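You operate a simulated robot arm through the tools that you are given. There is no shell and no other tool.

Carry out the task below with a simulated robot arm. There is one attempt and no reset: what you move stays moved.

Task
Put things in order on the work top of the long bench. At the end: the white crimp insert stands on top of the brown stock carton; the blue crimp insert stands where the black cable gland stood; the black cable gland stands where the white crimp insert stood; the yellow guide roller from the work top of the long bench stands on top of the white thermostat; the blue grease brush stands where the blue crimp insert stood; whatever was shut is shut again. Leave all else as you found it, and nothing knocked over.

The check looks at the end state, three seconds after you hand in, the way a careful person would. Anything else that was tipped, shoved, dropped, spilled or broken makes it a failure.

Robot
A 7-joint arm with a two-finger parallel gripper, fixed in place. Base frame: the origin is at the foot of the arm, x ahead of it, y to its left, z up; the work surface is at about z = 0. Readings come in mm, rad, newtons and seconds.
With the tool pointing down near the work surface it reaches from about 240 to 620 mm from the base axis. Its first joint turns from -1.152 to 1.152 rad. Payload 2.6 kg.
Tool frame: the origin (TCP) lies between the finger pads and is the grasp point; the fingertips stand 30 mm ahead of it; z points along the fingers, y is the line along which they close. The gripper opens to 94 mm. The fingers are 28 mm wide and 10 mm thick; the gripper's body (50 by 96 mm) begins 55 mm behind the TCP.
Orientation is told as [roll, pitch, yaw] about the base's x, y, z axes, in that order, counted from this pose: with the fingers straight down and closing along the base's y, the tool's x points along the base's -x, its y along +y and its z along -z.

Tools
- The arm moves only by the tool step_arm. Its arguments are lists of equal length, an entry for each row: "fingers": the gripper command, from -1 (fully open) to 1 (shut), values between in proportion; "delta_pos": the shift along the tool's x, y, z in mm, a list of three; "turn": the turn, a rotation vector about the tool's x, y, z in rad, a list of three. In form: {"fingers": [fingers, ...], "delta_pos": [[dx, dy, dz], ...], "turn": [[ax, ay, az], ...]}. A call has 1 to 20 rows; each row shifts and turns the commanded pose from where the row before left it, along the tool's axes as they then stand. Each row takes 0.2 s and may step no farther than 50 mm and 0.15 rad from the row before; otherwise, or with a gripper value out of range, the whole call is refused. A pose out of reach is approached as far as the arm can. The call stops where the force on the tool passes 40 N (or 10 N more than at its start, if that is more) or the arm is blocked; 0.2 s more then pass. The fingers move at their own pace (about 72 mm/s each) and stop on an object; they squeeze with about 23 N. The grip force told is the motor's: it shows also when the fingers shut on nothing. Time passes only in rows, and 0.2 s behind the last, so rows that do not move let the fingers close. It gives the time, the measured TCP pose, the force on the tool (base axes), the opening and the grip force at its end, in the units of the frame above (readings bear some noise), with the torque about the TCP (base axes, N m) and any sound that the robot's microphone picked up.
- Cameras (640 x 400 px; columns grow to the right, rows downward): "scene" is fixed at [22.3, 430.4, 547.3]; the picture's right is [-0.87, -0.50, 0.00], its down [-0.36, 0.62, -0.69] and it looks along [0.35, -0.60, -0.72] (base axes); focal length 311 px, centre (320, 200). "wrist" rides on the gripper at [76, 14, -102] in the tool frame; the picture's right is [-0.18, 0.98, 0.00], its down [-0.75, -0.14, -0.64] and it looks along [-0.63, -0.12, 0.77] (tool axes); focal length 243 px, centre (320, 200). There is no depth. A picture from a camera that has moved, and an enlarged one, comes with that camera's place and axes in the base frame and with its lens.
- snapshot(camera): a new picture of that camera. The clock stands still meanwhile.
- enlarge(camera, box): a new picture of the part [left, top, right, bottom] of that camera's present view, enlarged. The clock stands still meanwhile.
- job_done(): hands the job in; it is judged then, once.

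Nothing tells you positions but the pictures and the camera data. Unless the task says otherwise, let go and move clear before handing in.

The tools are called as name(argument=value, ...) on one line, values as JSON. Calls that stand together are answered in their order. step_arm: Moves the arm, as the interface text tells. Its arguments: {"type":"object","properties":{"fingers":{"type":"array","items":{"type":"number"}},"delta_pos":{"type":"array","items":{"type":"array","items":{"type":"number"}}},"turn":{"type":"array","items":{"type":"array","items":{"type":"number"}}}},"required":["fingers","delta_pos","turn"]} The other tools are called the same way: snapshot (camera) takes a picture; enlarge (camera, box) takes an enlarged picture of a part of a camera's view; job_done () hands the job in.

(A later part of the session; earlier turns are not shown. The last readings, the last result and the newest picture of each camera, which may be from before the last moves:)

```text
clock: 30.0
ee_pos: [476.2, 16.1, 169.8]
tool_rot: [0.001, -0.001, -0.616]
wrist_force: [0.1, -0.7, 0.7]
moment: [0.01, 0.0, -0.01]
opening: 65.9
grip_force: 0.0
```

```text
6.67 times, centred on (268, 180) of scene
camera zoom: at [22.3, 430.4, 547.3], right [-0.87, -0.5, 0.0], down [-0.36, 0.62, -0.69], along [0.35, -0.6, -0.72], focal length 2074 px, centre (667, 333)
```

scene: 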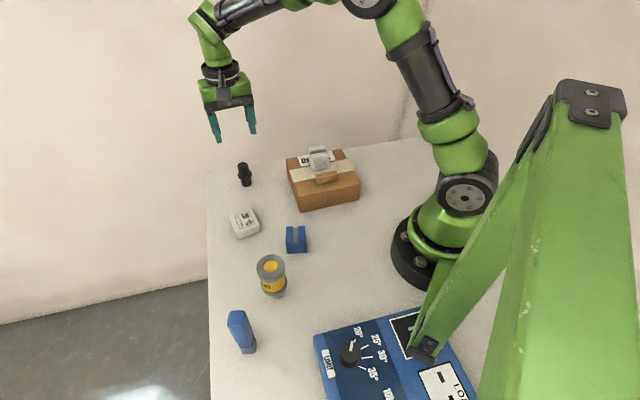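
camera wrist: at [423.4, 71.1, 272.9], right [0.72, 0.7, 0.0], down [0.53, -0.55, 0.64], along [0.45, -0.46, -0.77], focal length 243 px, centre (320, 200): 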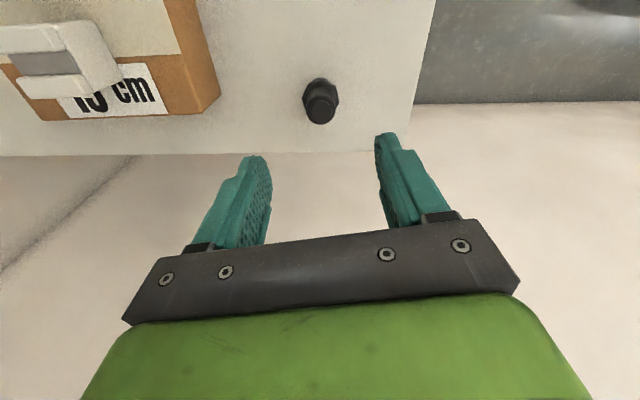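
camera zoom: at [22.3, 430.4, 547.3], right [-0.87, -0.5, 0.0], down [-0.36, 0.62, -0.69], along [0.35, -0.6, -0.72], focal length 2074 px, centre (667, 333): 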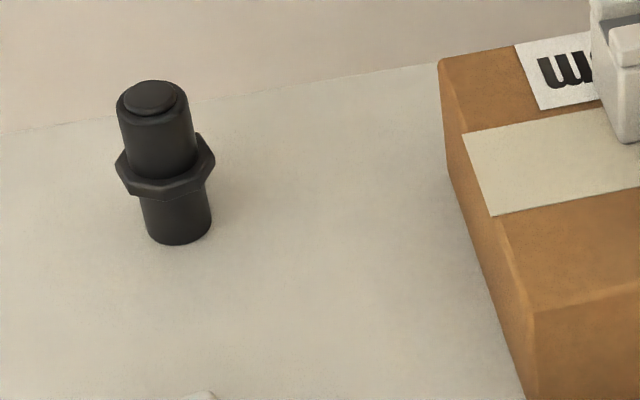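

The gland stands upright on the white insert's old spot. Next I turn and move over the blue insert at about (262, 114).

step_arm(fingers=[-0.6, -0.6, -0.6, -0.6, -0.6, -0.6, -0.6, -0.6], delta_pos=[[0, 0, 0], [0, 0, 0], [0, 0, 0], [0, 0, 0], [0, 0, 0], [0, 0, 0], [0, 0, 0], [0, 0, 0]], turn=[[0, 0, -0.149], [0, 0, -0.149], [0, 0, -0.149], [0, 0, -0.149], [0, 0, -0.149], [0, 0, -0.149], [0, 0, -0.149], [0, 0, -0.149]])

step_arm(fingers=[-0.6, -0.6, -0.6, -0.6, -0.6, -0.6, -0.6, -0.6], delta_pos=[[15, 22, 0], [19, 30, 0], [19, 30, 0], [19, 30, 0], [19, 30, 0], [19, 30, 0], [15, 26, 0], [0, 0, 0]], turn=[[0, 0, 0], [0, 0, 0], [0, 0, 0], [0, 0, 0], [0, 0, 0], [0, 0, 0], [0, 0, 0], [0, 0, 0]])

snapshot(camera="wrist")

snapshot(camera="scene")

```text
clock: 31.8
ee_pos: [475.0, 16.0, 170.7]
tool_rot: [0.0, -0.001, 0.579]
wrist_force: [0.4, -0.8, -0.4]
moment: [-0.04, -0.02, 0.01]
opening: 74.9
grip_force: 0.0
```

```text
clock: 33.6
ee_pos: [261.9, 113.3, 169.8]
tool_rot: [-0.001, 0.0, 0.575]
wrist_force: [-0.7, -0.4, 0.5]
moment: [0.0, 0.02, 0.02]
opening: 75.5
grip_force: 0.0
```

```text
taken
camera wrist: at [191.2, 84.4, 273.4], right [-0.38, 0.92, 0.0], down [0.71, 0.29, 0.64], along [0.59, 0.24, -0.77], focal length 243 px, centre (320, 200)
```

wrist: 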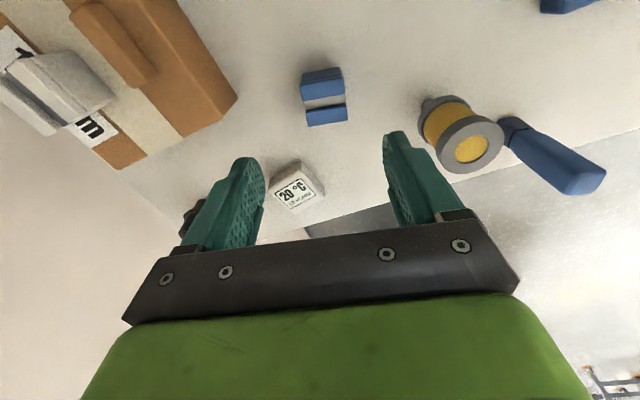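

```text
taken
```

scene: 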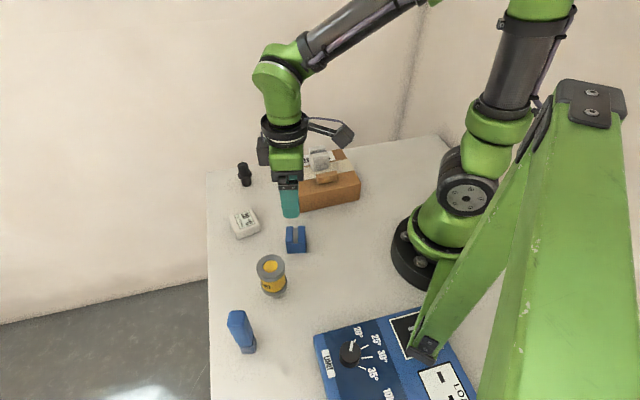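

From here the wrist camera sees the blue insert, thermostat, roller and brush. I zoom in to refine all of them.

enlarge(camera="wrist", box=[284, 50, 364, 130])

enlarge(camera="wrist", box=[400, 80, 640, 210])

enlarge(camera="wrist", box=[240, 140, 368, 220])

```text
5.00 times, centred on (324, 90) of wrist
camera zoom: at [191.2, 84.4, 273.4], right [-0.38, 0.92, 0.0], down [0.71, 0.29, 0.64], along [0.59, 0.24, -0.77], focal length 1213 px, centre (300, 750)
```

zoom: 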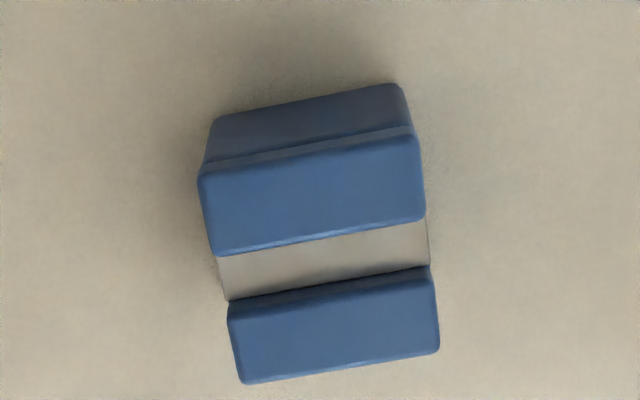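

```text
2.67 times, centred on (520, 145) of wrist
camera zoom: at [191.2, 84.4, 273.4], right [-0.38, 0.92, 0.0], down [0.71, 0.29, 0.64], along [0.59, 0.24, -0.77], focal length 647 px, centre (-213, 347)
```

zoom: 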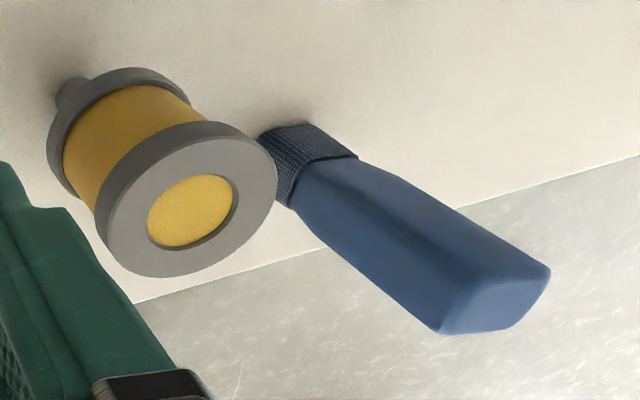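

```text
5.00 times, centred on (304, 180) of wrist
camera zoom: at [191.2, 84.4, 273.4], right [-0.38, 0.92, 0.0], down [0.71, 0.29, 0.64], along [0.59, 0.24, -0.77], focal length 1213 px, centre (400, 300)
```

zoom: 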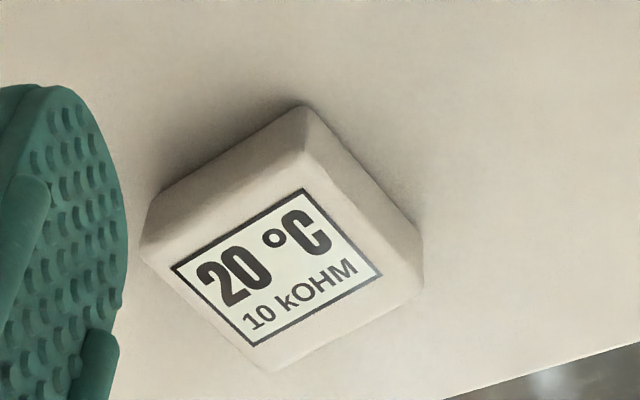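

The wrist view puts the blue insert at (262, 117), the thermostat at (387.5, 131), the roller at (230, 230) and the brush at (217, 330). I centre on the blue insert and go down to grasp it.

step_arm(fingers=[-0.6, -0.6, -0.6, -0.6, -0.6, -0.6, -0.6], delta_pos=[[-2, 3.5, 20], [0, 0, 35], [0, 0, 35], [0, 0, 20], [0, 0, 14], [0, 0, 10], [0, 0, 0]], turn=[[0, 0, 0], [0, 0, 0], [0, 0, 0], [0, 0, 0], [0, 0, 0], [0, 0, 0], [0, 0, 0]])

snapshot(camera="wrist")

enlarge(camera="scene", box=[220, 150, 380, 260])

```text
clock: 35.2
ee_pos: [262.0, 118.6, 37.4]
tool_rot: [-0.001, 0.0, 0.577]
wrist_force: [0.2, -0.4, 0.4]
moment: [-0.03, 0.0, -0.01]
opening: 75.3
grip_force: 0.0
```

```text
taken
camera wrist: at [191.7, 88.9, 139.0], right [-0.38, 0.92, 0.0], down [0.71, 0.29, 0.64], along [0.59, 0.24, -0.77], focal length 243 px, centre (320, 200)
```

wrist: 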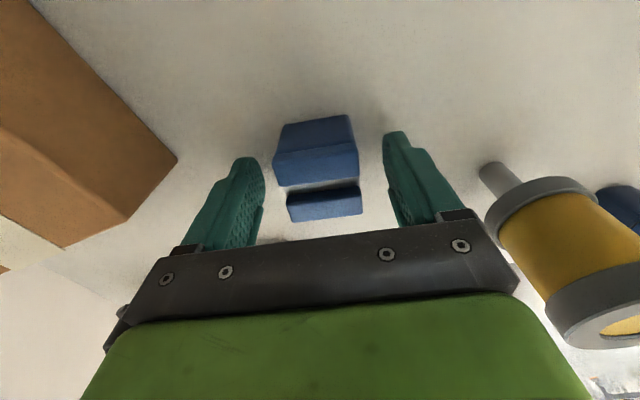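

```text
3.64 times, centred on (300, 205) of scene
camera zoom: at [22.3, 430.4, 547.3], right [-0.87, -0.5, 0.0], down [-0.36, 0.62, -0.69], along [0.35, -0.6, -0.72], focal length 1131 px, centre (393, 182)
```

zoom: 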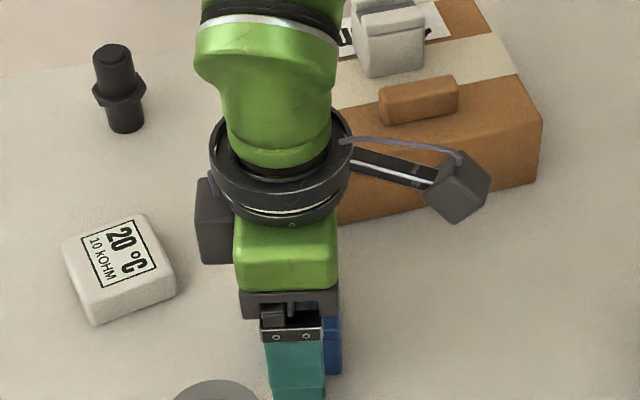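

The blue insert lies squarely between the fingers. I close on it.

step_arm(fingers=[-0.1, 0.0, 0.2, 1, 1, 1], delta_pos=[[0, 0, 0], [0, 0, 0], [0, 0, 0], [0, 0, 0], [0, 0, 0], [0, 0, 0]], turn=[[0, 0, 0], [0, 0, 0], [0, 0, 0], [0, 0, 0], [0, 0, 0], [0, 0, 0]])

snapshot(camera="wrist")

```text
clock: 36.6
ee_pos: [260.4, 118.6, 36.6]
tool_rot: [0.0, -0.002, 0.576]
wrist_force: [-0.2, 0.4, -0.2]
moment: [-0.02, 0.02, -0.02]
opening: 44.4
grip_force: 23.1
```

```text
taken
camera wrist: at [191.6, 88.9, 139.2], right [-0.38, 0.92, 0.0], down [0.71, 0.29, 0.64], along [0.59, 0.24, -0.77], focal length 243 px, centre (320, 200)
```

wrist: 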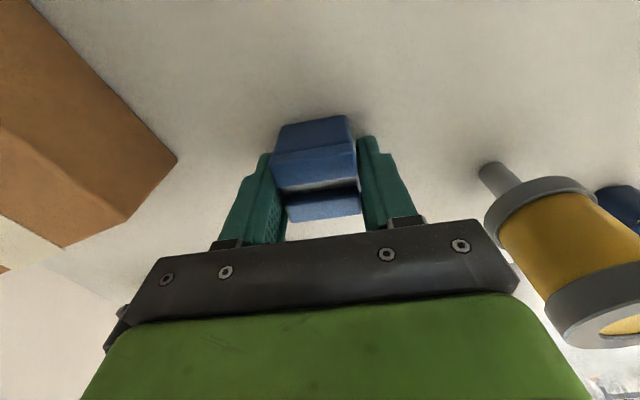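

The blue insert is held (opening 44). I lift it, turn, and carry it in an arc over the carton to the gland's old spot at (175, -222).

step_arm(fingers=[1, 1, 1, 1, 1, 1, 1, 1, 1, 1, 1, 1, 1, 1, 1], delta_pos=[[0, 0, -8], [0, 0, -20], [0, 0, -35], [0, 0, -40], [0, 0, -40], [0, 0, -20], [0, 0, 0], [0, 0, 0], [0, 0, 0], [0, 0, 0], [0, 0, 0], [0, 0, 0], [0, 0, 0], [0, 0, 0], [0, 0, 0]], turn=[[0, 0, 0], [0, 0, 0], [0, 0, 0], [0, 0, 0], [0, 0, 0], [0, 0, 0], [0, 0, 0.141], [0, 0, 0.141], [0, 0, 0.141], [0, 0, 0.141], [0, 0, 0.141], [0, 0, 0.141], [0, 0, 0.141], [0, 0, 0.141], [0, 0, 0]])

step_arm(fingers=[1, 1, 1, 1, 1, 1, 1, 1, 1, 1, 1, 1, 1, 1, 1], delta_pos=[[-18, -15, 0], [-25, -21, 0], [-25, -21, 0], [-25, -21, 0], [-14, -30, 0], [-14, -30, 0], [-14, -30, 0], [-12, -26, 0], [8.6, -28, 0], [8.6, -28, 0], [8.6, -28, 0], [8.6, -28, 0], [6, -18, 0], [2.6, -10, 0], [0, 0, 0]], turn=[[0, 0, 0], [0, 0, 0], [0, 0, 0], [0, 0, 0], [0, 0, 0], [0, 0, 0], [0, 0, 0], [0, 0, 0], [0, 0, 0], [0, 0, 0], [0, 0, 0], [0, 0, 0], [0, 0, 0], [0, 0, 0], [0, 0, 0]])

snapshot(camera="wrist")

snapshot(camera="scene")

```text
clock: 39.8
ee_pos: [262.0, 118.1, 198.7]
tool_rot: [0.0, 0.0, -0.556]
wrist_force: [0.7, 0.6, -0.9]
moment: [0.02, -0.01, 0.01]
opening: 44.3
grip_force: 23.3
```

```text
clock: 43.0
ee_pos: [175.5, -221.6, 199.1]
tool_rot: [0.001, 0.0, -0.552]
wrist_force: [-1.0, 0.4, -2.0]
moment: [0.04, -0.02, 0.03]
opening: 44.3
grip_force: 23.1
```

```text
taken
camera wrist: at [119.6, -168.3, 301.5], right [0.67, 0.74, 0.0], down [0.57, -0.52, 0.64], along [0.48, -0.43, -0.77], focal length 243 px, centre (320, 200)
```

wrist: 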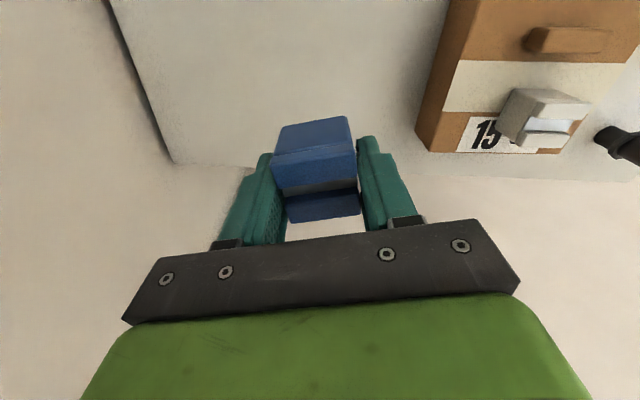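

```text
taken
```

scene: 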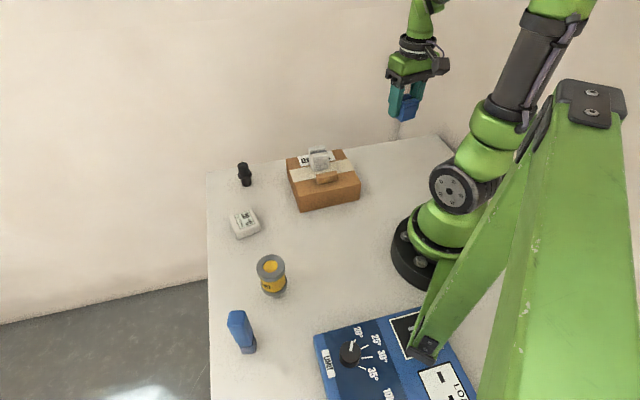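

The blue insert is over the gland's old place. I lower it, gently at the end.

step_arm(fingers=[1, 1, 1, 1, 1, 1, 1, 1, 1, 1], delta_pos=[[0, 0, 20], [0, 0, 35], [0, 0, 35], [0, 0, 30], [0, 0, 20], [0, 0, 10], [0, 0, 5], [0, 0, 3], [0, 0, 2], [0, 0, 0]], turn=[[0, 0, 0], [0, 0, 0], [0, 0, 0], [0, 0, 0], [0, 0, 0], [0, 0, 0], [0, 0, 0], [0, 0, 0], [0, 0, 0], [0, 0, 0]])

step_arm(fingers=[1, 1, 1], delta_pos=[[0, 0, 1], [0, 0, 1], [0, 0, 0]], turn=[[0, 0, 0], [0, 0, 0], [0, 0, 0]])

enlarge(camera="scene", box=[340, 90, 460, 190])

```text
clock: 45.2
ee_pos: [174.6, -220.1, 40.2]
tool_rot: [0.001, 0.0, -0.554]
wrist_force: [-0.3, 0.2, -0.9]
moment: [0.01, -0.03, 0.03]
opening: 44.4
grip_force: 23.4
```

```text
clock: 46.0
ee_pos: [174.7, -221.4, 37.4]
tool_rot: [0.0, 0.002, -0.552]
wrist_force: [-0.1, -0.3, -2.4]
moment: [-0.01, -0.01, -0.04]
opening: 44.2
grip_force: 23.2
```

```text
4.00 times, centred on (400, 140) of scene
camera zoom: at [22.3, 430.4, 547.3], right [-0.87, -0.5, 0.0], down [-0.36, 0.62, -0.69], along [0.35, -0.6, -0.72], focal length 1245 px, centre (0, 440)
```

zoom: 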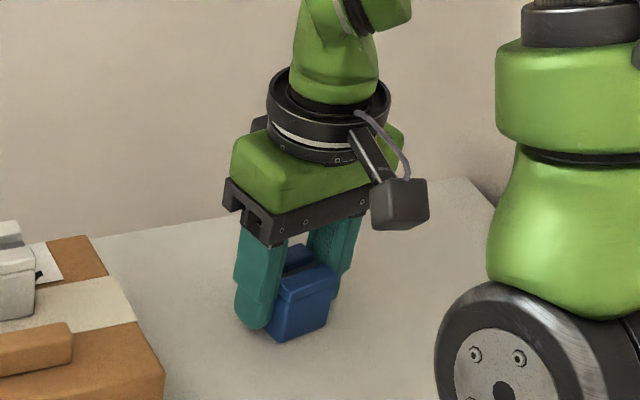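

Almost down, with no contact force yet. I go lower in millimetre steps.

step_arm(fingers=[1, 1], delta_pos=[[0, 0, 1], [0, 0, 0]], turn=[[0, 0, 0], [0, 0, 0]])

```text
clock: 46.6
ee_pos: [174.7, -221.8, 36.3]
tool_rot: [0.0, 0.0, -0.552]
wrist_force: [-2.0, 2.1, 14.0]
moment: [0.16, 0.21, 0.01]
opening: 44.6
grip_force: 22.5
```

The insert has touched the bench (14 N up). I release it and lift away.

step_arm(fingers=[0.9, 0.0, -0.2, -0.5, -0.6, -0.6, -0.6, -0.6, -0.6], delta_pos=[[0, 0, -0.6], [0, 0, 0], [0, 0, 0], [0, 0, 0], [0, 0, 0], [0, 0, -12], [0, 0, -30], [0, 0, -45], [0, 0, -45]], turn=[[0, 0, 0], [0, 0, 0], [0, 0, 0], [0, 0, 0], [0, 0, 0], [0, 0, 0], [0, 0, 0], [0, 0, 0], [0, 0, 0]])

snapshot(camera="wrist")

enlarge(camera="scene", box=[344, 130, 440, 190])

```text
clock: 48.6
ee_pos: [174.8, -221.3, 168.5]
tool_rot: [0.0, 0.0, -0.552]
wrist_force: [-0.1, -0.3, 0.0]
moment: [-0.01, 0.03, 0.0]
opening: 75.1
grip_force: 0.0
```

```text
taken
camera wrist: at [118.8, -168.3, 271.6], right [0.67, 0.74, 0.0], down [0.57, -0.52, 0.64], along [0.47, -0.43, -0.77], focal length 243 px, centre (320, 200)
```

wrist: 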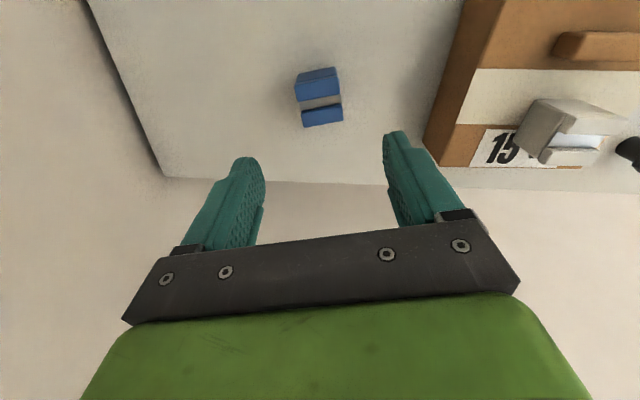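

```text
6.67 times, centred on (392, 160) of scene
camera zoom: at [22.3, 430.4, 547.3], right [-0.87, -0.5, 0.0], down [-0.36, 0.62, -0.69], along [0.35, -0.6, -0.72], focal length 2074 px, centre (-160, 467)
```

zoom: 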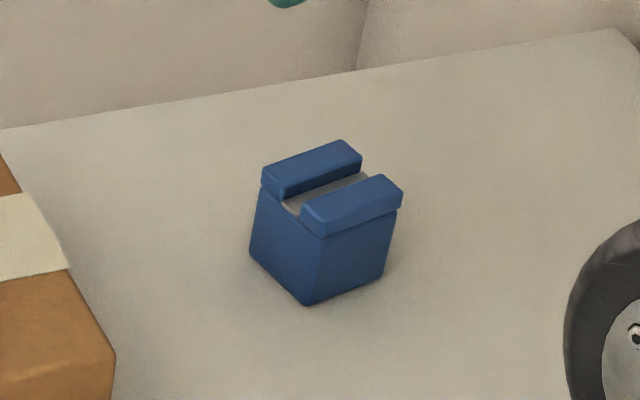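

The blue insert stands where the gland was. Next is the roller: I go back in an arc at a safe height, turn, and stop above (230, 230).

step_arm(fingers=[-0.8, -0.8, -0.8, -0.8, -0.8, -0.8, -0.8, -0.8, -0.8, -0.8, -0.8, -0.8, -0.8, -0.8, -0.8], delta_pos=[[0, 0, -40], [-6, 20, 0], [-9, 30, 0], [-9, 30, 0], [-9, 30, 0], [-9, 30, 0], [13, 28, 0], [13, 28, 0], [13, 28, 0], [13, 28, 0], [25, 21, 0], [25, 21, 0], [25, 21, 0], [20, 17, 0], [0, 0, 0]], turn=[[0, 0, 0], [0, 0, 0], [0, 0, 0], [0, 0, 0], [0, 0, 0], [0, 0, 0], [0, 0, 0], [0, 0, 0], [0, 0, 0], [0, 0, 0], [0, 0, 0], [0, 0, 0], [0, 0, 0], [0, 0, 0], [0, 0, 0]])

step_arm(fingers=[-0.8, -0.8, -0.8, -0.8, -0.8, -0.8, -0.8, -0.8, -0.8], delta_pos=[[0, 0, 0], [0, 0, 0], [0, 0, 0], [0, 0, 0], [0, 0, 0], [0, 0, 0], [0, 0, 0], [0, 0, 0], [0, 0, 0]], turn=[[0, 0, -0.141], [0, 0, -0.141], [0, 0, -0.141], [0, 0, -0.141], [0, 0, -0.141], [0, 0, -0.141], [0, 0, -0.141], [0, 0, -0.141], [0, 0, 0]])

snapshot(camera="wrist")

```text
clock: 51.8
ee_pos: [259.3, 116.2, 209.2]
tool_rot: [0.001, 0.0, -0.553]
wrist_force: [-0.3, 0.5, 0.5]
moment: [-0.02, 0.02, 0.03]
opening: 84.6
grip_force: 0.0
```

```text
clock: 53.8
ee_pos: [261.2, 116.8, 207.9]
tool_rot: [0.001, 0.0, 0.576]
wrist_force: [-0.1, 0.6, -0.8]
moment: [-0.02, -0.01, 0.01]
opening: 84.6
grip_force: 0.2
```

```text
taken
camera wrist: at [190.1, 87.3, 311.0], right [-0.38, 0.92, 0.0], down [0.71, 0.29, 0.64], along [0.59, 0.25, -0.77], focal length 243 px, centre (320, 200)
```

wrist: 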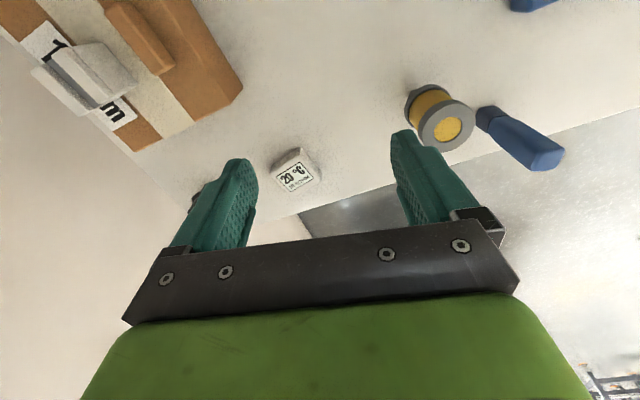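

The roller and brush stand undisturbed. I move over the roller at this height and check the centring.

step_arm(fingers=[-0.8, -0.8, -0.8, -0.8, -0.8, -0.8], delta_pos=[[-7, 22, 0], [-9, 28, 0], [-9, 28, 0], [-7, 22, 0], [-3.8, 11.8, 0], [0, 0, 0]], turn=[[0, 0, 0], [0, 0, 0], [0, 0, 0], [0, 0, 0], [0, 0, 0], [0, 0, 0]])

snapshot(camera="wrist")

enlarge(camera="wrist", box=[270, 50, 398, 130])

snapshot(camera="scene")

```text
clock: 55.2
ee_pos: [229.3, 231.4, 209.6]
tool_rot: [0.001, 0.001, 0.575]
wrist_force: [0.5, -0.4, 0.2]
moment: [0.01, -0.01, 0.01]
opening: 84.6
grip_force: 0.0
```

```text
taken
camera wrist: at [158.8, 201.6, 311.8], right [-0.38, 0.92, 0.0], down [0.71, 0.29, 0.64], along [0.59, 0.24, -0.77], focal length 243 px, centre (320, 200)
```

wrist: 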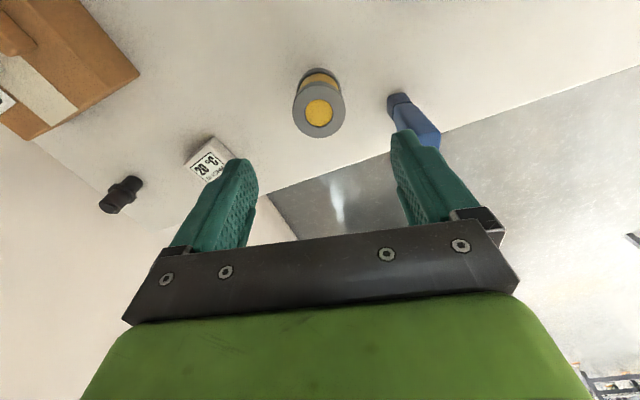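

```text
5.00 times, centred on (334, 90) of wrist
camera zoom: at [158.8, 201.6, 311.8], right [-0.38, 0.92, 0.0], down [0.71, 0.29, 0.64], along [0.59, 0.24, -0.77], focal length 1213 px, centre (250, 750)
```

zoom: 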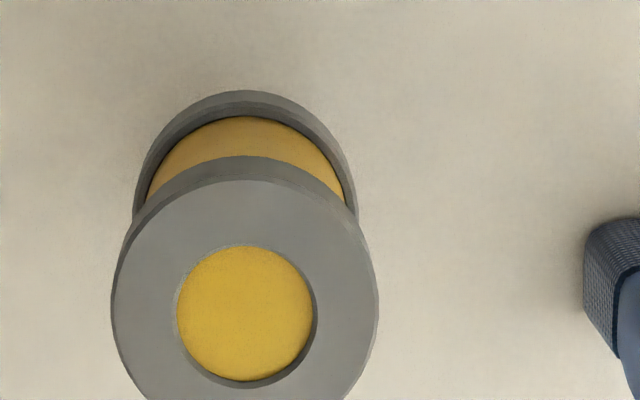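

```text
taken
```

scene: 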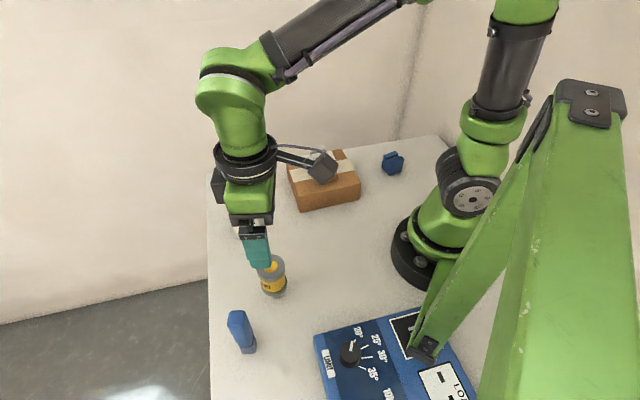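

The gripper is centred on the roller to about 1 mm. I lower around its barrel to z ≈ 60.

step_arm(fingers=[-0.8, -0.8, -0.8, -0.8, -0.8, -0.8, -0.8, -0.8], delta_pos=[[0, -1, 20], [0, 0, 30], [0, 0, 30], [0, 0, 30], [0, 0, 20], [0, 0, 12], [0, 0, 8], [0, 0, 0]], turn=[[0, 0, 0], [0, 0, 0], [0, 0, 0], [0, 0, 0], [0, 0, 0], [0, 0, 0], [0, 0, 0], [0, 0, 0]])

snapshot(camera="wrist")

enlarge(camera="scene", box=[190, 180, 350, 310])

```text
clock: 57.0
ee_pos: [229.2, 229.1, 58.5]
tool_rot: [0.001, 0.001, 0.575]
wrist_force: [0.1, 0.4, 0.1]
moment: [-0.02, 0.0, 0.02]
opening: 84.4
grip_force: 0.2
```

```text
taken
camera wrist: at [159.5, 200.3, 161.5], right [-0.38, 0.92, 0.0], down [0.71, 0.29, 0.64], along [0.59, 0.24, -0.77], focal length 243 px, centre (320, 200)
```

wrist: 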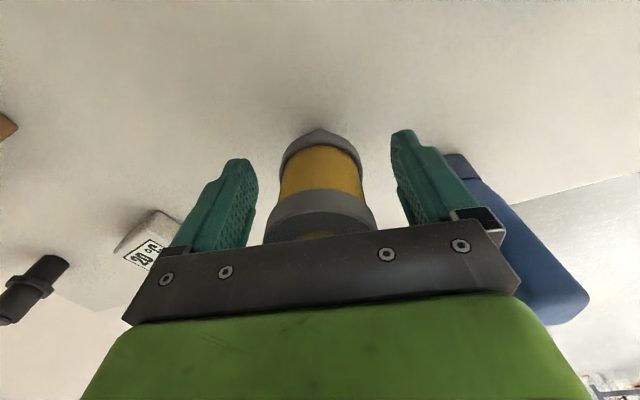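

```text
3.08 times, centred on (270, 245) of scene
camera zoom: at [22.3, 430.4, 547.3], right [-0.87, -0.5, 0.0], down [-0.36, 0.62, -0.69], along [0.35, -0.6, -0.72], focal length 957 px, centre (474, 62)
```

zoom: 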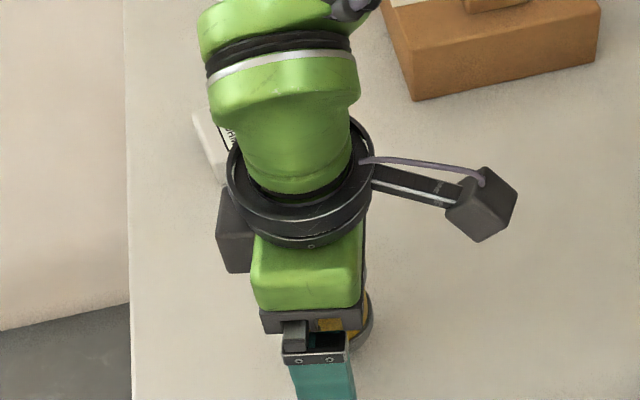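

The roller sits midway between the fingers. I close in stages.

step_arm(fingers=[-0.3, -0.1, -0.05, 0.0, 1, 1, 1], delta_pos=[[0, 0, 0], [0, 0, 0], [0, 0, 0], [0, 0, 0], [0, 0, 0], [0, 0, 0], [0, 0, 0]], turn=[[0, 0, 0], [0, 0, 0], [0, 0, 0], [0, 0, 0], [0, 0, 0], [0, 0, 0], [0, 0, 0]])

snapshot(camera="wrist")

```text
clock: 58.6
ee_pos: [229.6, 229.9, 59.4]
tool_rot: [0.0, 0.001, 0.575]
wrist_force: [0.1, -0.1, 0.1]
moment: [-0.02, -0.04, 0.02]
opening: 41.5
grip_force: 22.7
```

```text
taken
camera wrist: at [159.6, 200.3, 161.7], right [-0.38, 0.92, 0.0], down [0.71, 0.29, 0.64], along [0.59, 0.24, -0.77], focal length 243 px, centre (320, 200)
```

wrist: 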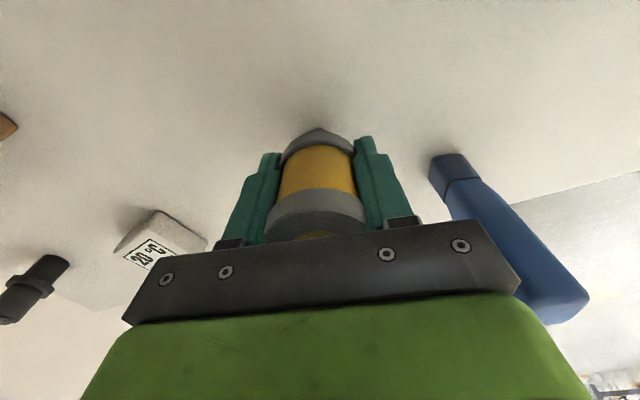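

The roller is gripped on its barrel (41.5 mm). I lift it gently and look.

step_arm(fingers=[1, 1, 1, 1, 1, 1, 1], delta_pos=[[0, 0, -5], [0, 0, -12], [0, 0, -22], [0, 0, -30], [0, 0, -30], [0, 0, -15], [0, 0, 0]], turn=[[0, 0, 0], [0, 0, 0], [0, 0, 0], [0, 0, 0], [0, 0, 0], [0, 0, 0], [0, 0, 0]])

snapshot(camera="scene")

snapshot(camera="wrist")

```text
clock: 60.2
ee_pos: [230.4, 229.4, 173.4]
tool_rot: [-0.001, 0.0, 0.575]
wrist_force: [0.8, 0.0, -1.4]
moment: [0.02, 0.01, 0.0]
opening: 41.6
grip_force: 23.1
```

```text
taken
```

scene: 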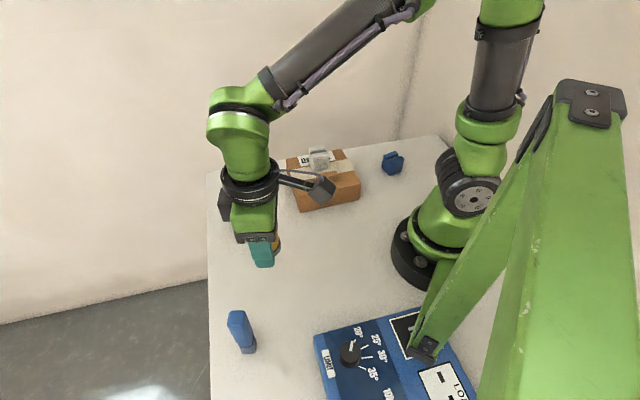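

```text
taken
camera wrist: at [160.7, 200.5, 275.7], right [-0.38, 0.92, 0.0], down [0.71, 0.29, 0.64], along [0.59, 0.24, -0.77], focal length 243 px, centre (320, 200)
```

wrist: 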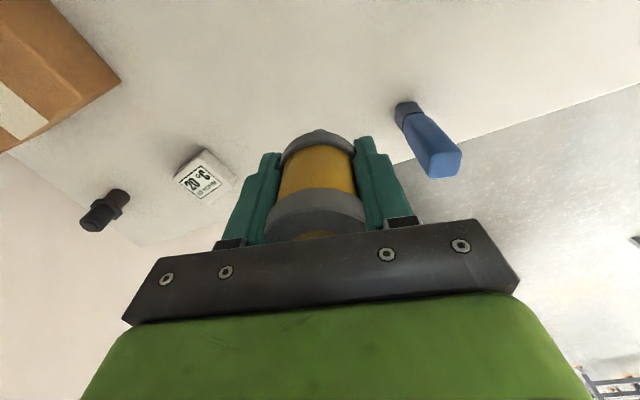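

The roller is lifted upright and steady. I carry it over the thermostat at (387.5, 131).

step_arm(fingers=[1, 1, 1, 1, 1, 1, 1, 1, 1, 1], delta_pos=[[-4, -9, 0], [-8, -17, 0], [-11, -24, 0], [-11, -24, 0], [-11, -24, 0], [-11, -24, 0], [-10, -22, 0], [-8, -16, 0], [-3.9, -8.2, 0], [0, 0, 0]], turn=[[0, 0, 0], [0, 0, 0], [0, 0, 0], [0, 0, 0], [0, 0, 0], [0, 0, 0], [0, 0, 0], [0, 0, 0], [0, 0, 0], [0, 0, 0]])

snapshot(camera="wrist")

enlarge(camera="wrist", box=[256, 60, 384, 140])

enlarge(camera="scene", box=[180, 130, 340, 260])

```text
clock: 62.4
ee_pos: [386.9, 129.8, 173.7]
tool_rot: [0.0, 0.0, 0.575]
wrist_force: [-0.9, -0.2, -0.2]
moment: [0.0, 0.0, 0.02]
opening: 41.5
grip_force: 22.7
```

```text
taken
camera wrist: at [317.3, 101.3, 275.8], right [-0.38, 0.92, 0.0], down [0.71, 0.29, 0.64], along [0.59, 0.24, -0.77], focal length 243 px, centre (320, 200)
```

wrist: 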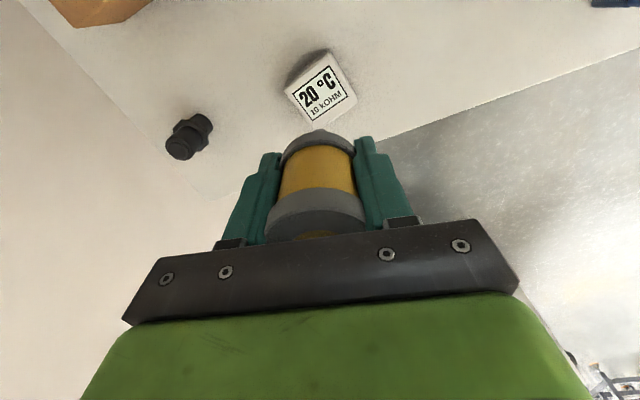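

```text
5.00 times, centred on (320, 100) of wrist
camera zoom: at [317.3, 101.3, 275.8], right [-0.38, 0.92, 0.0], down [0.71, 0.29, 0.64], along [0.59, 0.24, -0.77], focal length 1213 px, centre (320, 700)
```

zoom: 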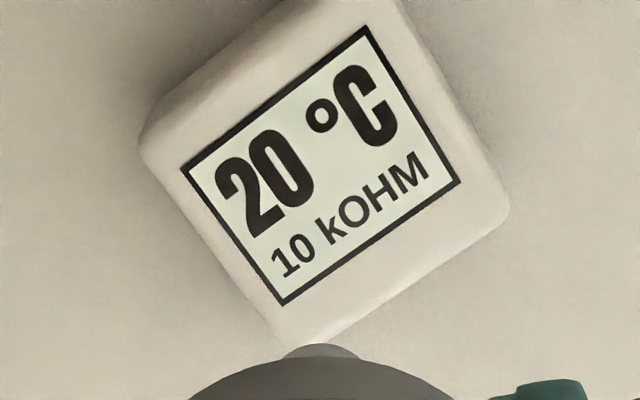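

```text
3.08 times, centred on (260, 195) of scene
camera zoom: at [22.3, 430.4, 547.3], right [-0.87, -0.5, 0.0], down [-0.36, 0.62, -0.69], along [0.35, -0.6, -0.72], focal length 957 px, centre (505, 215)
```

zoom: 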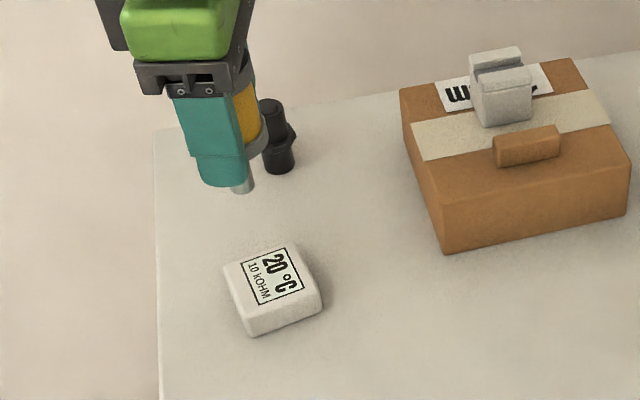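

The roller's axis is over the thermostat's centre (386, 131) within about 1 mm. I lower most of the way, then check.

step_arm(fingers=[1, 1, 1, 1, 1, 1, 1], delta_pos=[[0, 0.5, 10], [0, 0, 20], [0, 0, 22], [0, 0, 16], [0, 0, 8], [0, 0, 5], [0, 0, 0]], turn=[[0, 0, 0], [0, 0, 0], [0, 0, 0], [0, 0, 0], [0, 0, 0], [0, 0, 0], [0, 0, 0]])

snapshot(camera="wrist")

enlarge(camera="scene", box=[180, 150, 320, 260])

```text
clock: 64.0
ee_pos: [386.6, 130.8, 93.2]
tool_rot: [0.0, 0.001, 0.575]
wrist_force: [0.8, 0.7, -0.6]
moment: [-0.01, 0.0, 0.01]
opening: 41.8
grip_force: 23.2
```

```text
taken
camera wrist: at [316.4, 101.8, 194.5], right [-0.38, 0.92, 0.0], down [0.71, 0.29, 0.64], along [0.59, 0.24, -0.77], focal length 243 px, centre (320, 200)
```

wrist: 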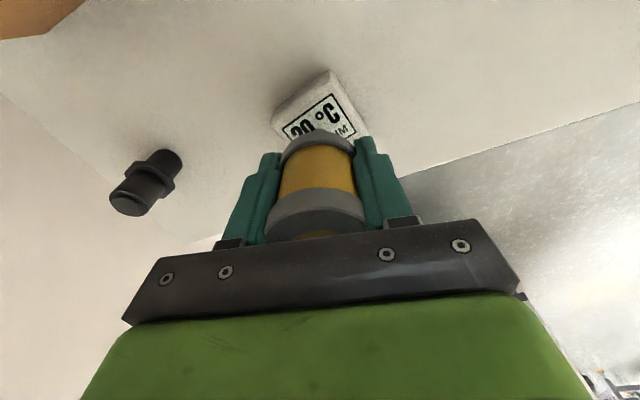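

```text
3.64 times, centred on (250, 205) of scene
camera zoom: at [22.3, 430.4, 547.3], right [-0.87, -0.5, 0.0], down [-0.36, 0.62, -0.69], along [0.35, -0.6, -0.72], focal length 1131 px, centre (574, 182)
```

zoom: 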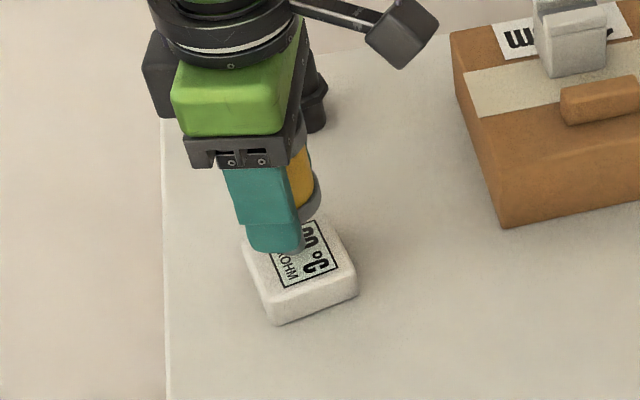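

It is lined up well, and I continue down in small steps, watching for contact.

step_arm(fingers=[1, 1, 1, 1], delta_pos=[[0, 0, 4], [0, 0, 3], [0, 0, 2], [0, 0, 0]], turn=[[0, 0, 0], [0, 0, 0], [0, 0, 0], [0, 0, 0]])

step_arm(fingers=[1, 1], delta_pos=[[0, 0, 1], [0, 0, 0]], turn=[[0, 0, 0], [0, 0, 0]])

```text
clock: 65.0
ee_pos: [387.9, 131.2, 84.4]
tool_rot: [-0.001, -0.005, 0.577]
wrist_force: [0.7, 0.4, 16.2]
moment: [0.03, -0.04, 0.07]
opening: 41.2
grip_force: 23.0
```

```text
clock: 65.6
ee_pos: [386.7, 130.2, 82.3]
tool_rot: [0.001, -0.001, 0.576]
wrist_force: [4.0, 3.0, 13.9]
moment: [0.27, -0.16, 0.05]
opening: 41.3
grip_force: 22.8
```

Contact is made at about 14–16 N. I look before releasing.

snapshot(camera="wrist")

enlarge(camera="scene", box=[200, 170, 296, 250])

enlarge(camera="wrist", box=[240, 60, 400, 250])

```text
taken
camera wrist: at [316.8, 101.9, 184.6], right [-0.38, 0.92, 0.0], down [0.71, 0.29, 0.64], along [0.6, 0.25, -0.77], focal length 243 px, centre (320, 200)
```

wrist: 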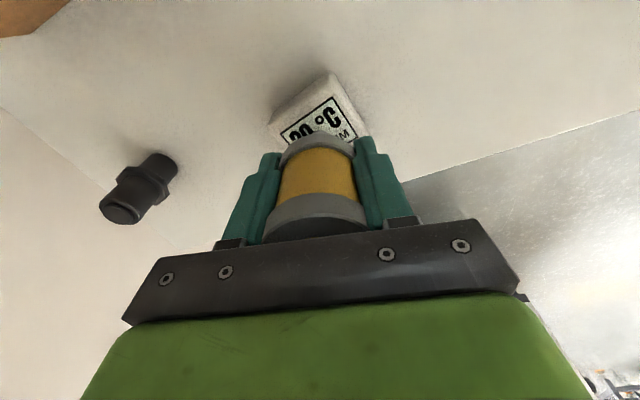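

```text
5.00 times, centred on (248, 210) of scene
camera zoom: at [22.3, 430.3, 547.4], right [-0.87, -0.5, 0.0], down [-0.36, 0.62, -0.69], along [0.35, -0.6, -0.72], focal length 1556 px, centre (680, 150)
```

zoom: 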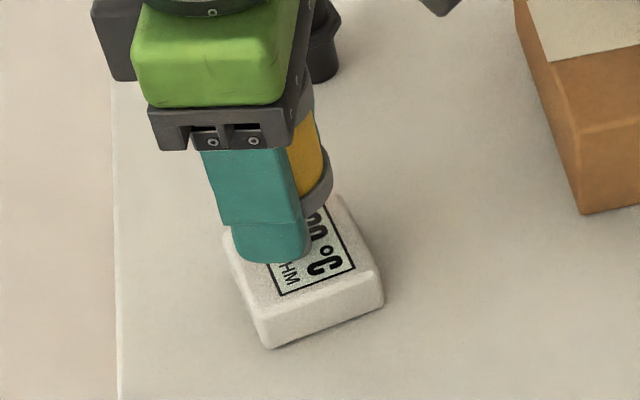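

```text
2.11 times, centred on (320, 155) of wrist
camera zoom: at [316.8, 101.9, 184.6], right [-0.38, 0.92, 0.0], down [0.71, 0.29, 0.64], along [0.6, 0.25, -0.77], focal length 511 px, centre (320, 295)
```

zoom: 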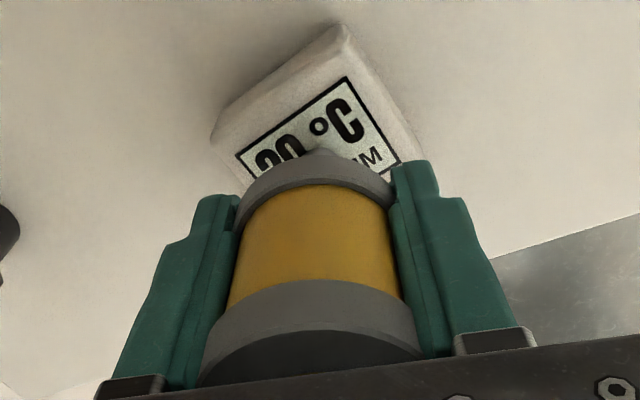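

The foot is down on the thermostat. I ease off the pressing force a little before letting go.

step_arm(fingers=[1, 1, 1], delta_pos=[[0, 0, -0.5], [0, 0, 0], [0, 0, 0]], turn=[[0, 0, 0], [0, 0, 0], [0, 0, 0]])

```text
clock: 66.4
ee_pos: [385.8, 130.0, 82.2]
tool_rot: [0.001, 0.001, 0.577]
wrist_force: [1.5, 1.3, 3.9]
moment: [0.13, -0.12, 0.0]
opening: 41.3
grip_force: 22.1
```

The force is down to 4 N, so I open slowly and check the roller stays upright.

step_arm(fingers=[0.1, 0.07, 0.03, -0.05, -0.2, -0.4, -0.5, -0.5], delta_pos=[[0, 0, 0], [0, 0, 0], [0, 0, 0], [0, 0, 0], [0, 0, 0], [0, 0, 0], [0, 0, 0], [0, 0, 0]], turn=[[0, 0, 0], [0, 0, 0], [0, 0, 0], [0, 0, 0], [0, 0, 0], [0, 0, 0], [0, 0, 0], [0, 0, 0]])

snapshot(camera="wrist")

enlarge(camera="scene", box=[200, 150, 328, 250])

```text
clock: 68.2
ee_pos: [387.7, 130.8, 82.4]
tool_rot: [0.001, -0.002, 0.577]
wrist_force: [-0.5, -1.1, -0.2]
moment: [0.04, -0.02, 0.01]
opening: 70.5
grip_force: 0.1
```

```text
taken
camera wrist: at [316.5, 101.6, 185.0], right [-0.38, 0.92, 0.0], down [0.71, 0.29, 0.64], along [0.59, 0.24, -0.77], focal length 243 px, centre (320, 200)
```

wrist: 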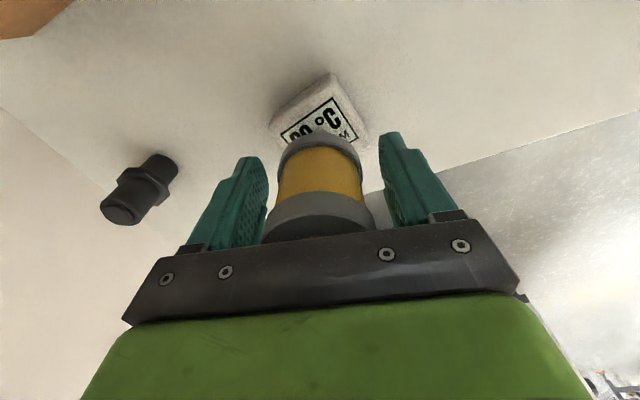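

```text
4.00 times, centred on (264, 200) of scene
camera zoom: at [22.3, 430.4, 547.3], right [-0.87, -0.5, 0.0], down [-0.36, 0.62, -0.69], along [0.35, -0.6, -0.72], focal length 1245 px, centre (544, 200)
```

zoom: 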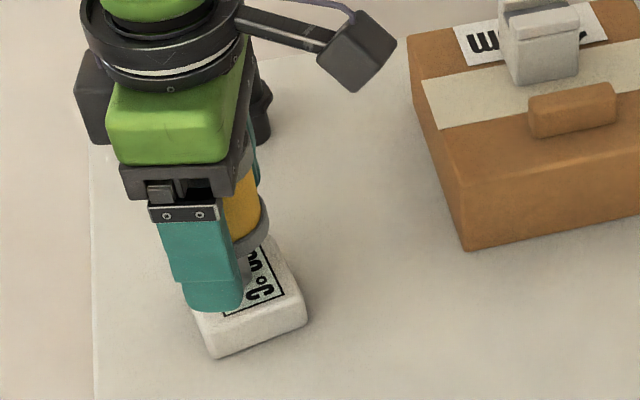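

The roller stands freely on the thermostat. I open a bit more and lift straight up.

step_arm(fingers=[-0.7, -0.8, -0.8, -0.8, -0.8, -0.8, -0.8, -0.8, -0.8], delta_pos=[[0, 0, 0], [0, 0, 0], [0, 0, -8], [0, 0, -15], [0, 0, -25], [0, 0, -30], [0, 0, -30], [0, 0, -30], [0, 0, 0]], turn=[[0, 0, 0], [0, 0, 0], [0, 0, 0], [0, 0, 0], [0, 0, 0], [0, 0, 0], [0, 0, 0], [0, 0, 0], [0, 0, 0]])

snapshot(camera="wrist")

enlarge(camera="scene", box=[200, 150, 328, 250])

```text
clock: 70.2
ee_pos: [385.9, 131.5, 221.5]
tool_rot: [-0.001, 0.001, 0.574]
wrist_force: [-0.8, 0.0, -0.4]
moment: [-0.02, -0.03, 0.02]
opening: 84.5
grip_force: 0.1
```

```text
taken
camera wrist: at [316.3, 102.0, 323.6], right [-0.38, 0.92, 0.0], down [0.71, 0.29, 0.64], along [0.59, 0.24, -0.77], focal length 243 px, centre (320, 200)
```

wrist: 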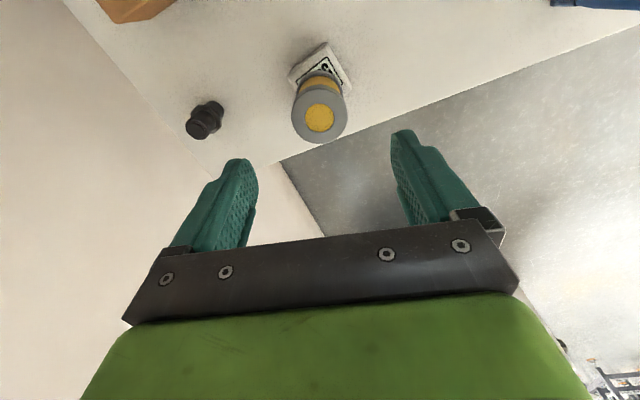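

```text
4.00 times, centred on (264, 200) of scene
camera zoom: at [22.3, 430.4, 547.3], right [-0.87, -0.5, 0.0], down [-0.36, 0.62, -0.69], along [0.35, -0.6, -0.72], focal length 1245 px, centre (544, 200)
```

zoom: 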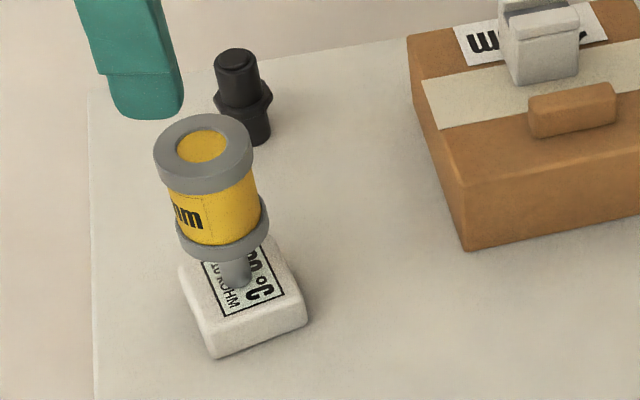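

The roller stands on the thermostat upright. Now I move over the grease brush at about (217, 330).

step_arm(fingers=[-0.6, -0.6, -0.6, -0.6, -0.6, -0.6, -0.6, -0.6, -0.6, -0.6], delta_pos=[[2, 18, 0], [4, 30, 0], [4, 34, 0], [4, 34, 0], [4, 34, 0], [4, 34, 0], [4, 30, 0], [4, 26, 0], [4, 18.5, 0], [0, 0, 0]], turn=[[0, 0, 0], [0, 0, 0], [0, 0, 0], [0, 0, 0], [0, 0, 0], [0, 0, 0], [0, 0, 0], [0, 0, 0], [0, 0, 0], [0, 0, 0]])

snapshot(camera="wrist")

snapshot(camera="scene")

enlarge(camera="wrist", box=[256, 50, 384, 130])

```text
clock: 72.4
ee_pos: [216.0, 327.4, 221.4]
tool_rot: [0.001, 0.0, 0.575]
wrist_force: [0.1, 0.3, -0.6]
moment: [-0.02, 0.02, 0.0]
opening: 75.1
grip_force: 0.1
```

```text
taken
camera wrist: at [146.9, 300.0, 323.6], right [-0.38, 0.92, 0.0], down [0.71, 0.29, 0.64], along [0.59, 0.24, -0.77], focal length 243 px, centre (320, 200)
```

wrist: 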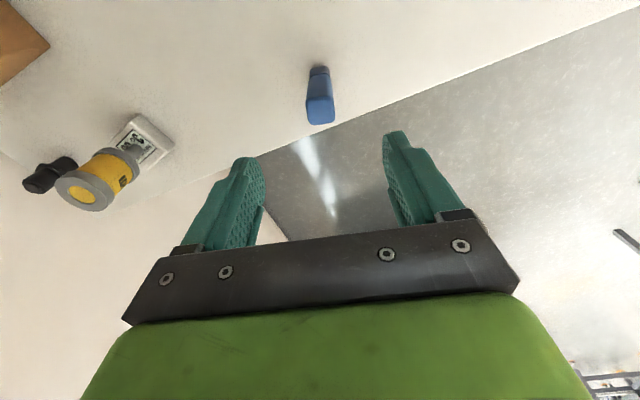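

```text
taken
```

scene: 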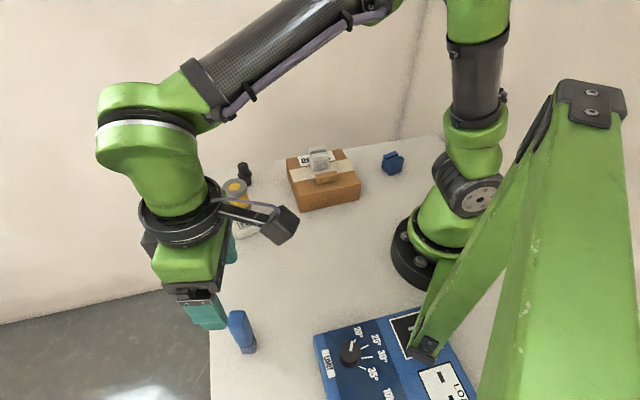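

```text
5.00 times, centred on (320, 90) of wrist
camera zoom: at [146.9, 300.0, 323.6], right [-0.38, 0.92, 0.0], down [0.71, 0.29, 0.64], along [0.59, 0.24, -0.77], focal length 1213 px, centre (320, 750)
```

zoom: 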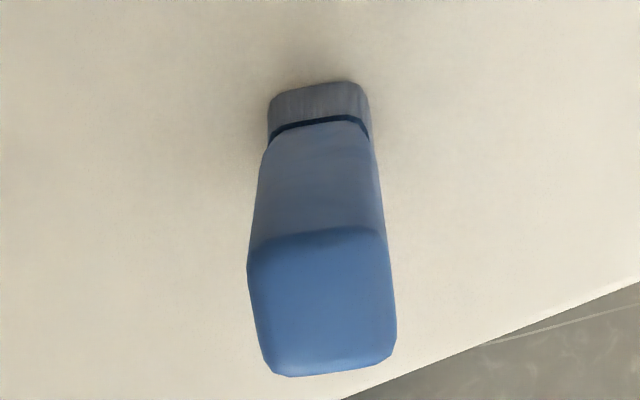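

The brush base is at (217, 330), aligned with the gripper, about 110 mm tall. I lower around its handle.

step_arm(fingers=[-0.6, -0.6, -0.6, -0.6, -0.6, -0.6, -0.6, -0.6], delta_pos=[[-2.8, 0.7, 20], [0, 0, 30], [0, 0, 30], [0, 0, 30], [0, 0, 22], [0, 0, 14], [0, 0, 9], [0, 0, 0]], turn=[[0, 0, 0], [0, 0, 0], [0, 0, 0], [0, 0, 0], [0, 0, 0], [0, 0, 0], [0, 0, 0], [0, 0, 0]])

snapshot(camera="wrist")

enlarge(camera="scene", box=[150, 220, 310, 370])

```text
clock: 74.2
ee_pos: [219.1, 331.0, 64.5]
tool_rot: [0.001, 0.001, 0.576]
wrist_force: [1.2, 0.1, -0.5]
moment: [-0.02, 0.01, 0.02]
opening: 75.4
grip_force: 0.2
```

```text
taken
camera wrist: at [149.3, 302.1, 167.8], right [-0.38, 0.92, 0.0], down [0.71, 0.29, 0.64], along [0.59, 0.24, -0.77], focal length 243 px, centre (320, 200)
```

wrist: 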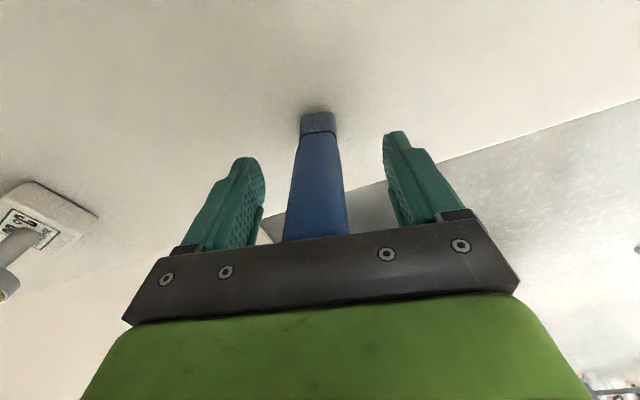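

```text
2.67 times, centred on (230, 295) of scene
camera zoom: at [22.3, 430.4, 547.3], right [-0.87, -0.5, 0.0], down [-0.36, 0.62, -0.69], along [0.35, -0.6, -0.72], focal length 830 px, centre (560, -53)
```

zoom: 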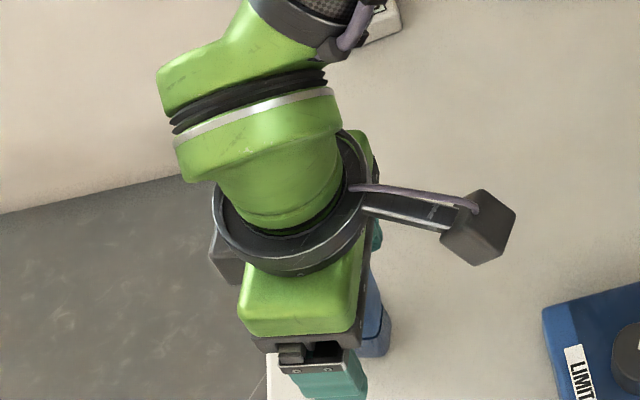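

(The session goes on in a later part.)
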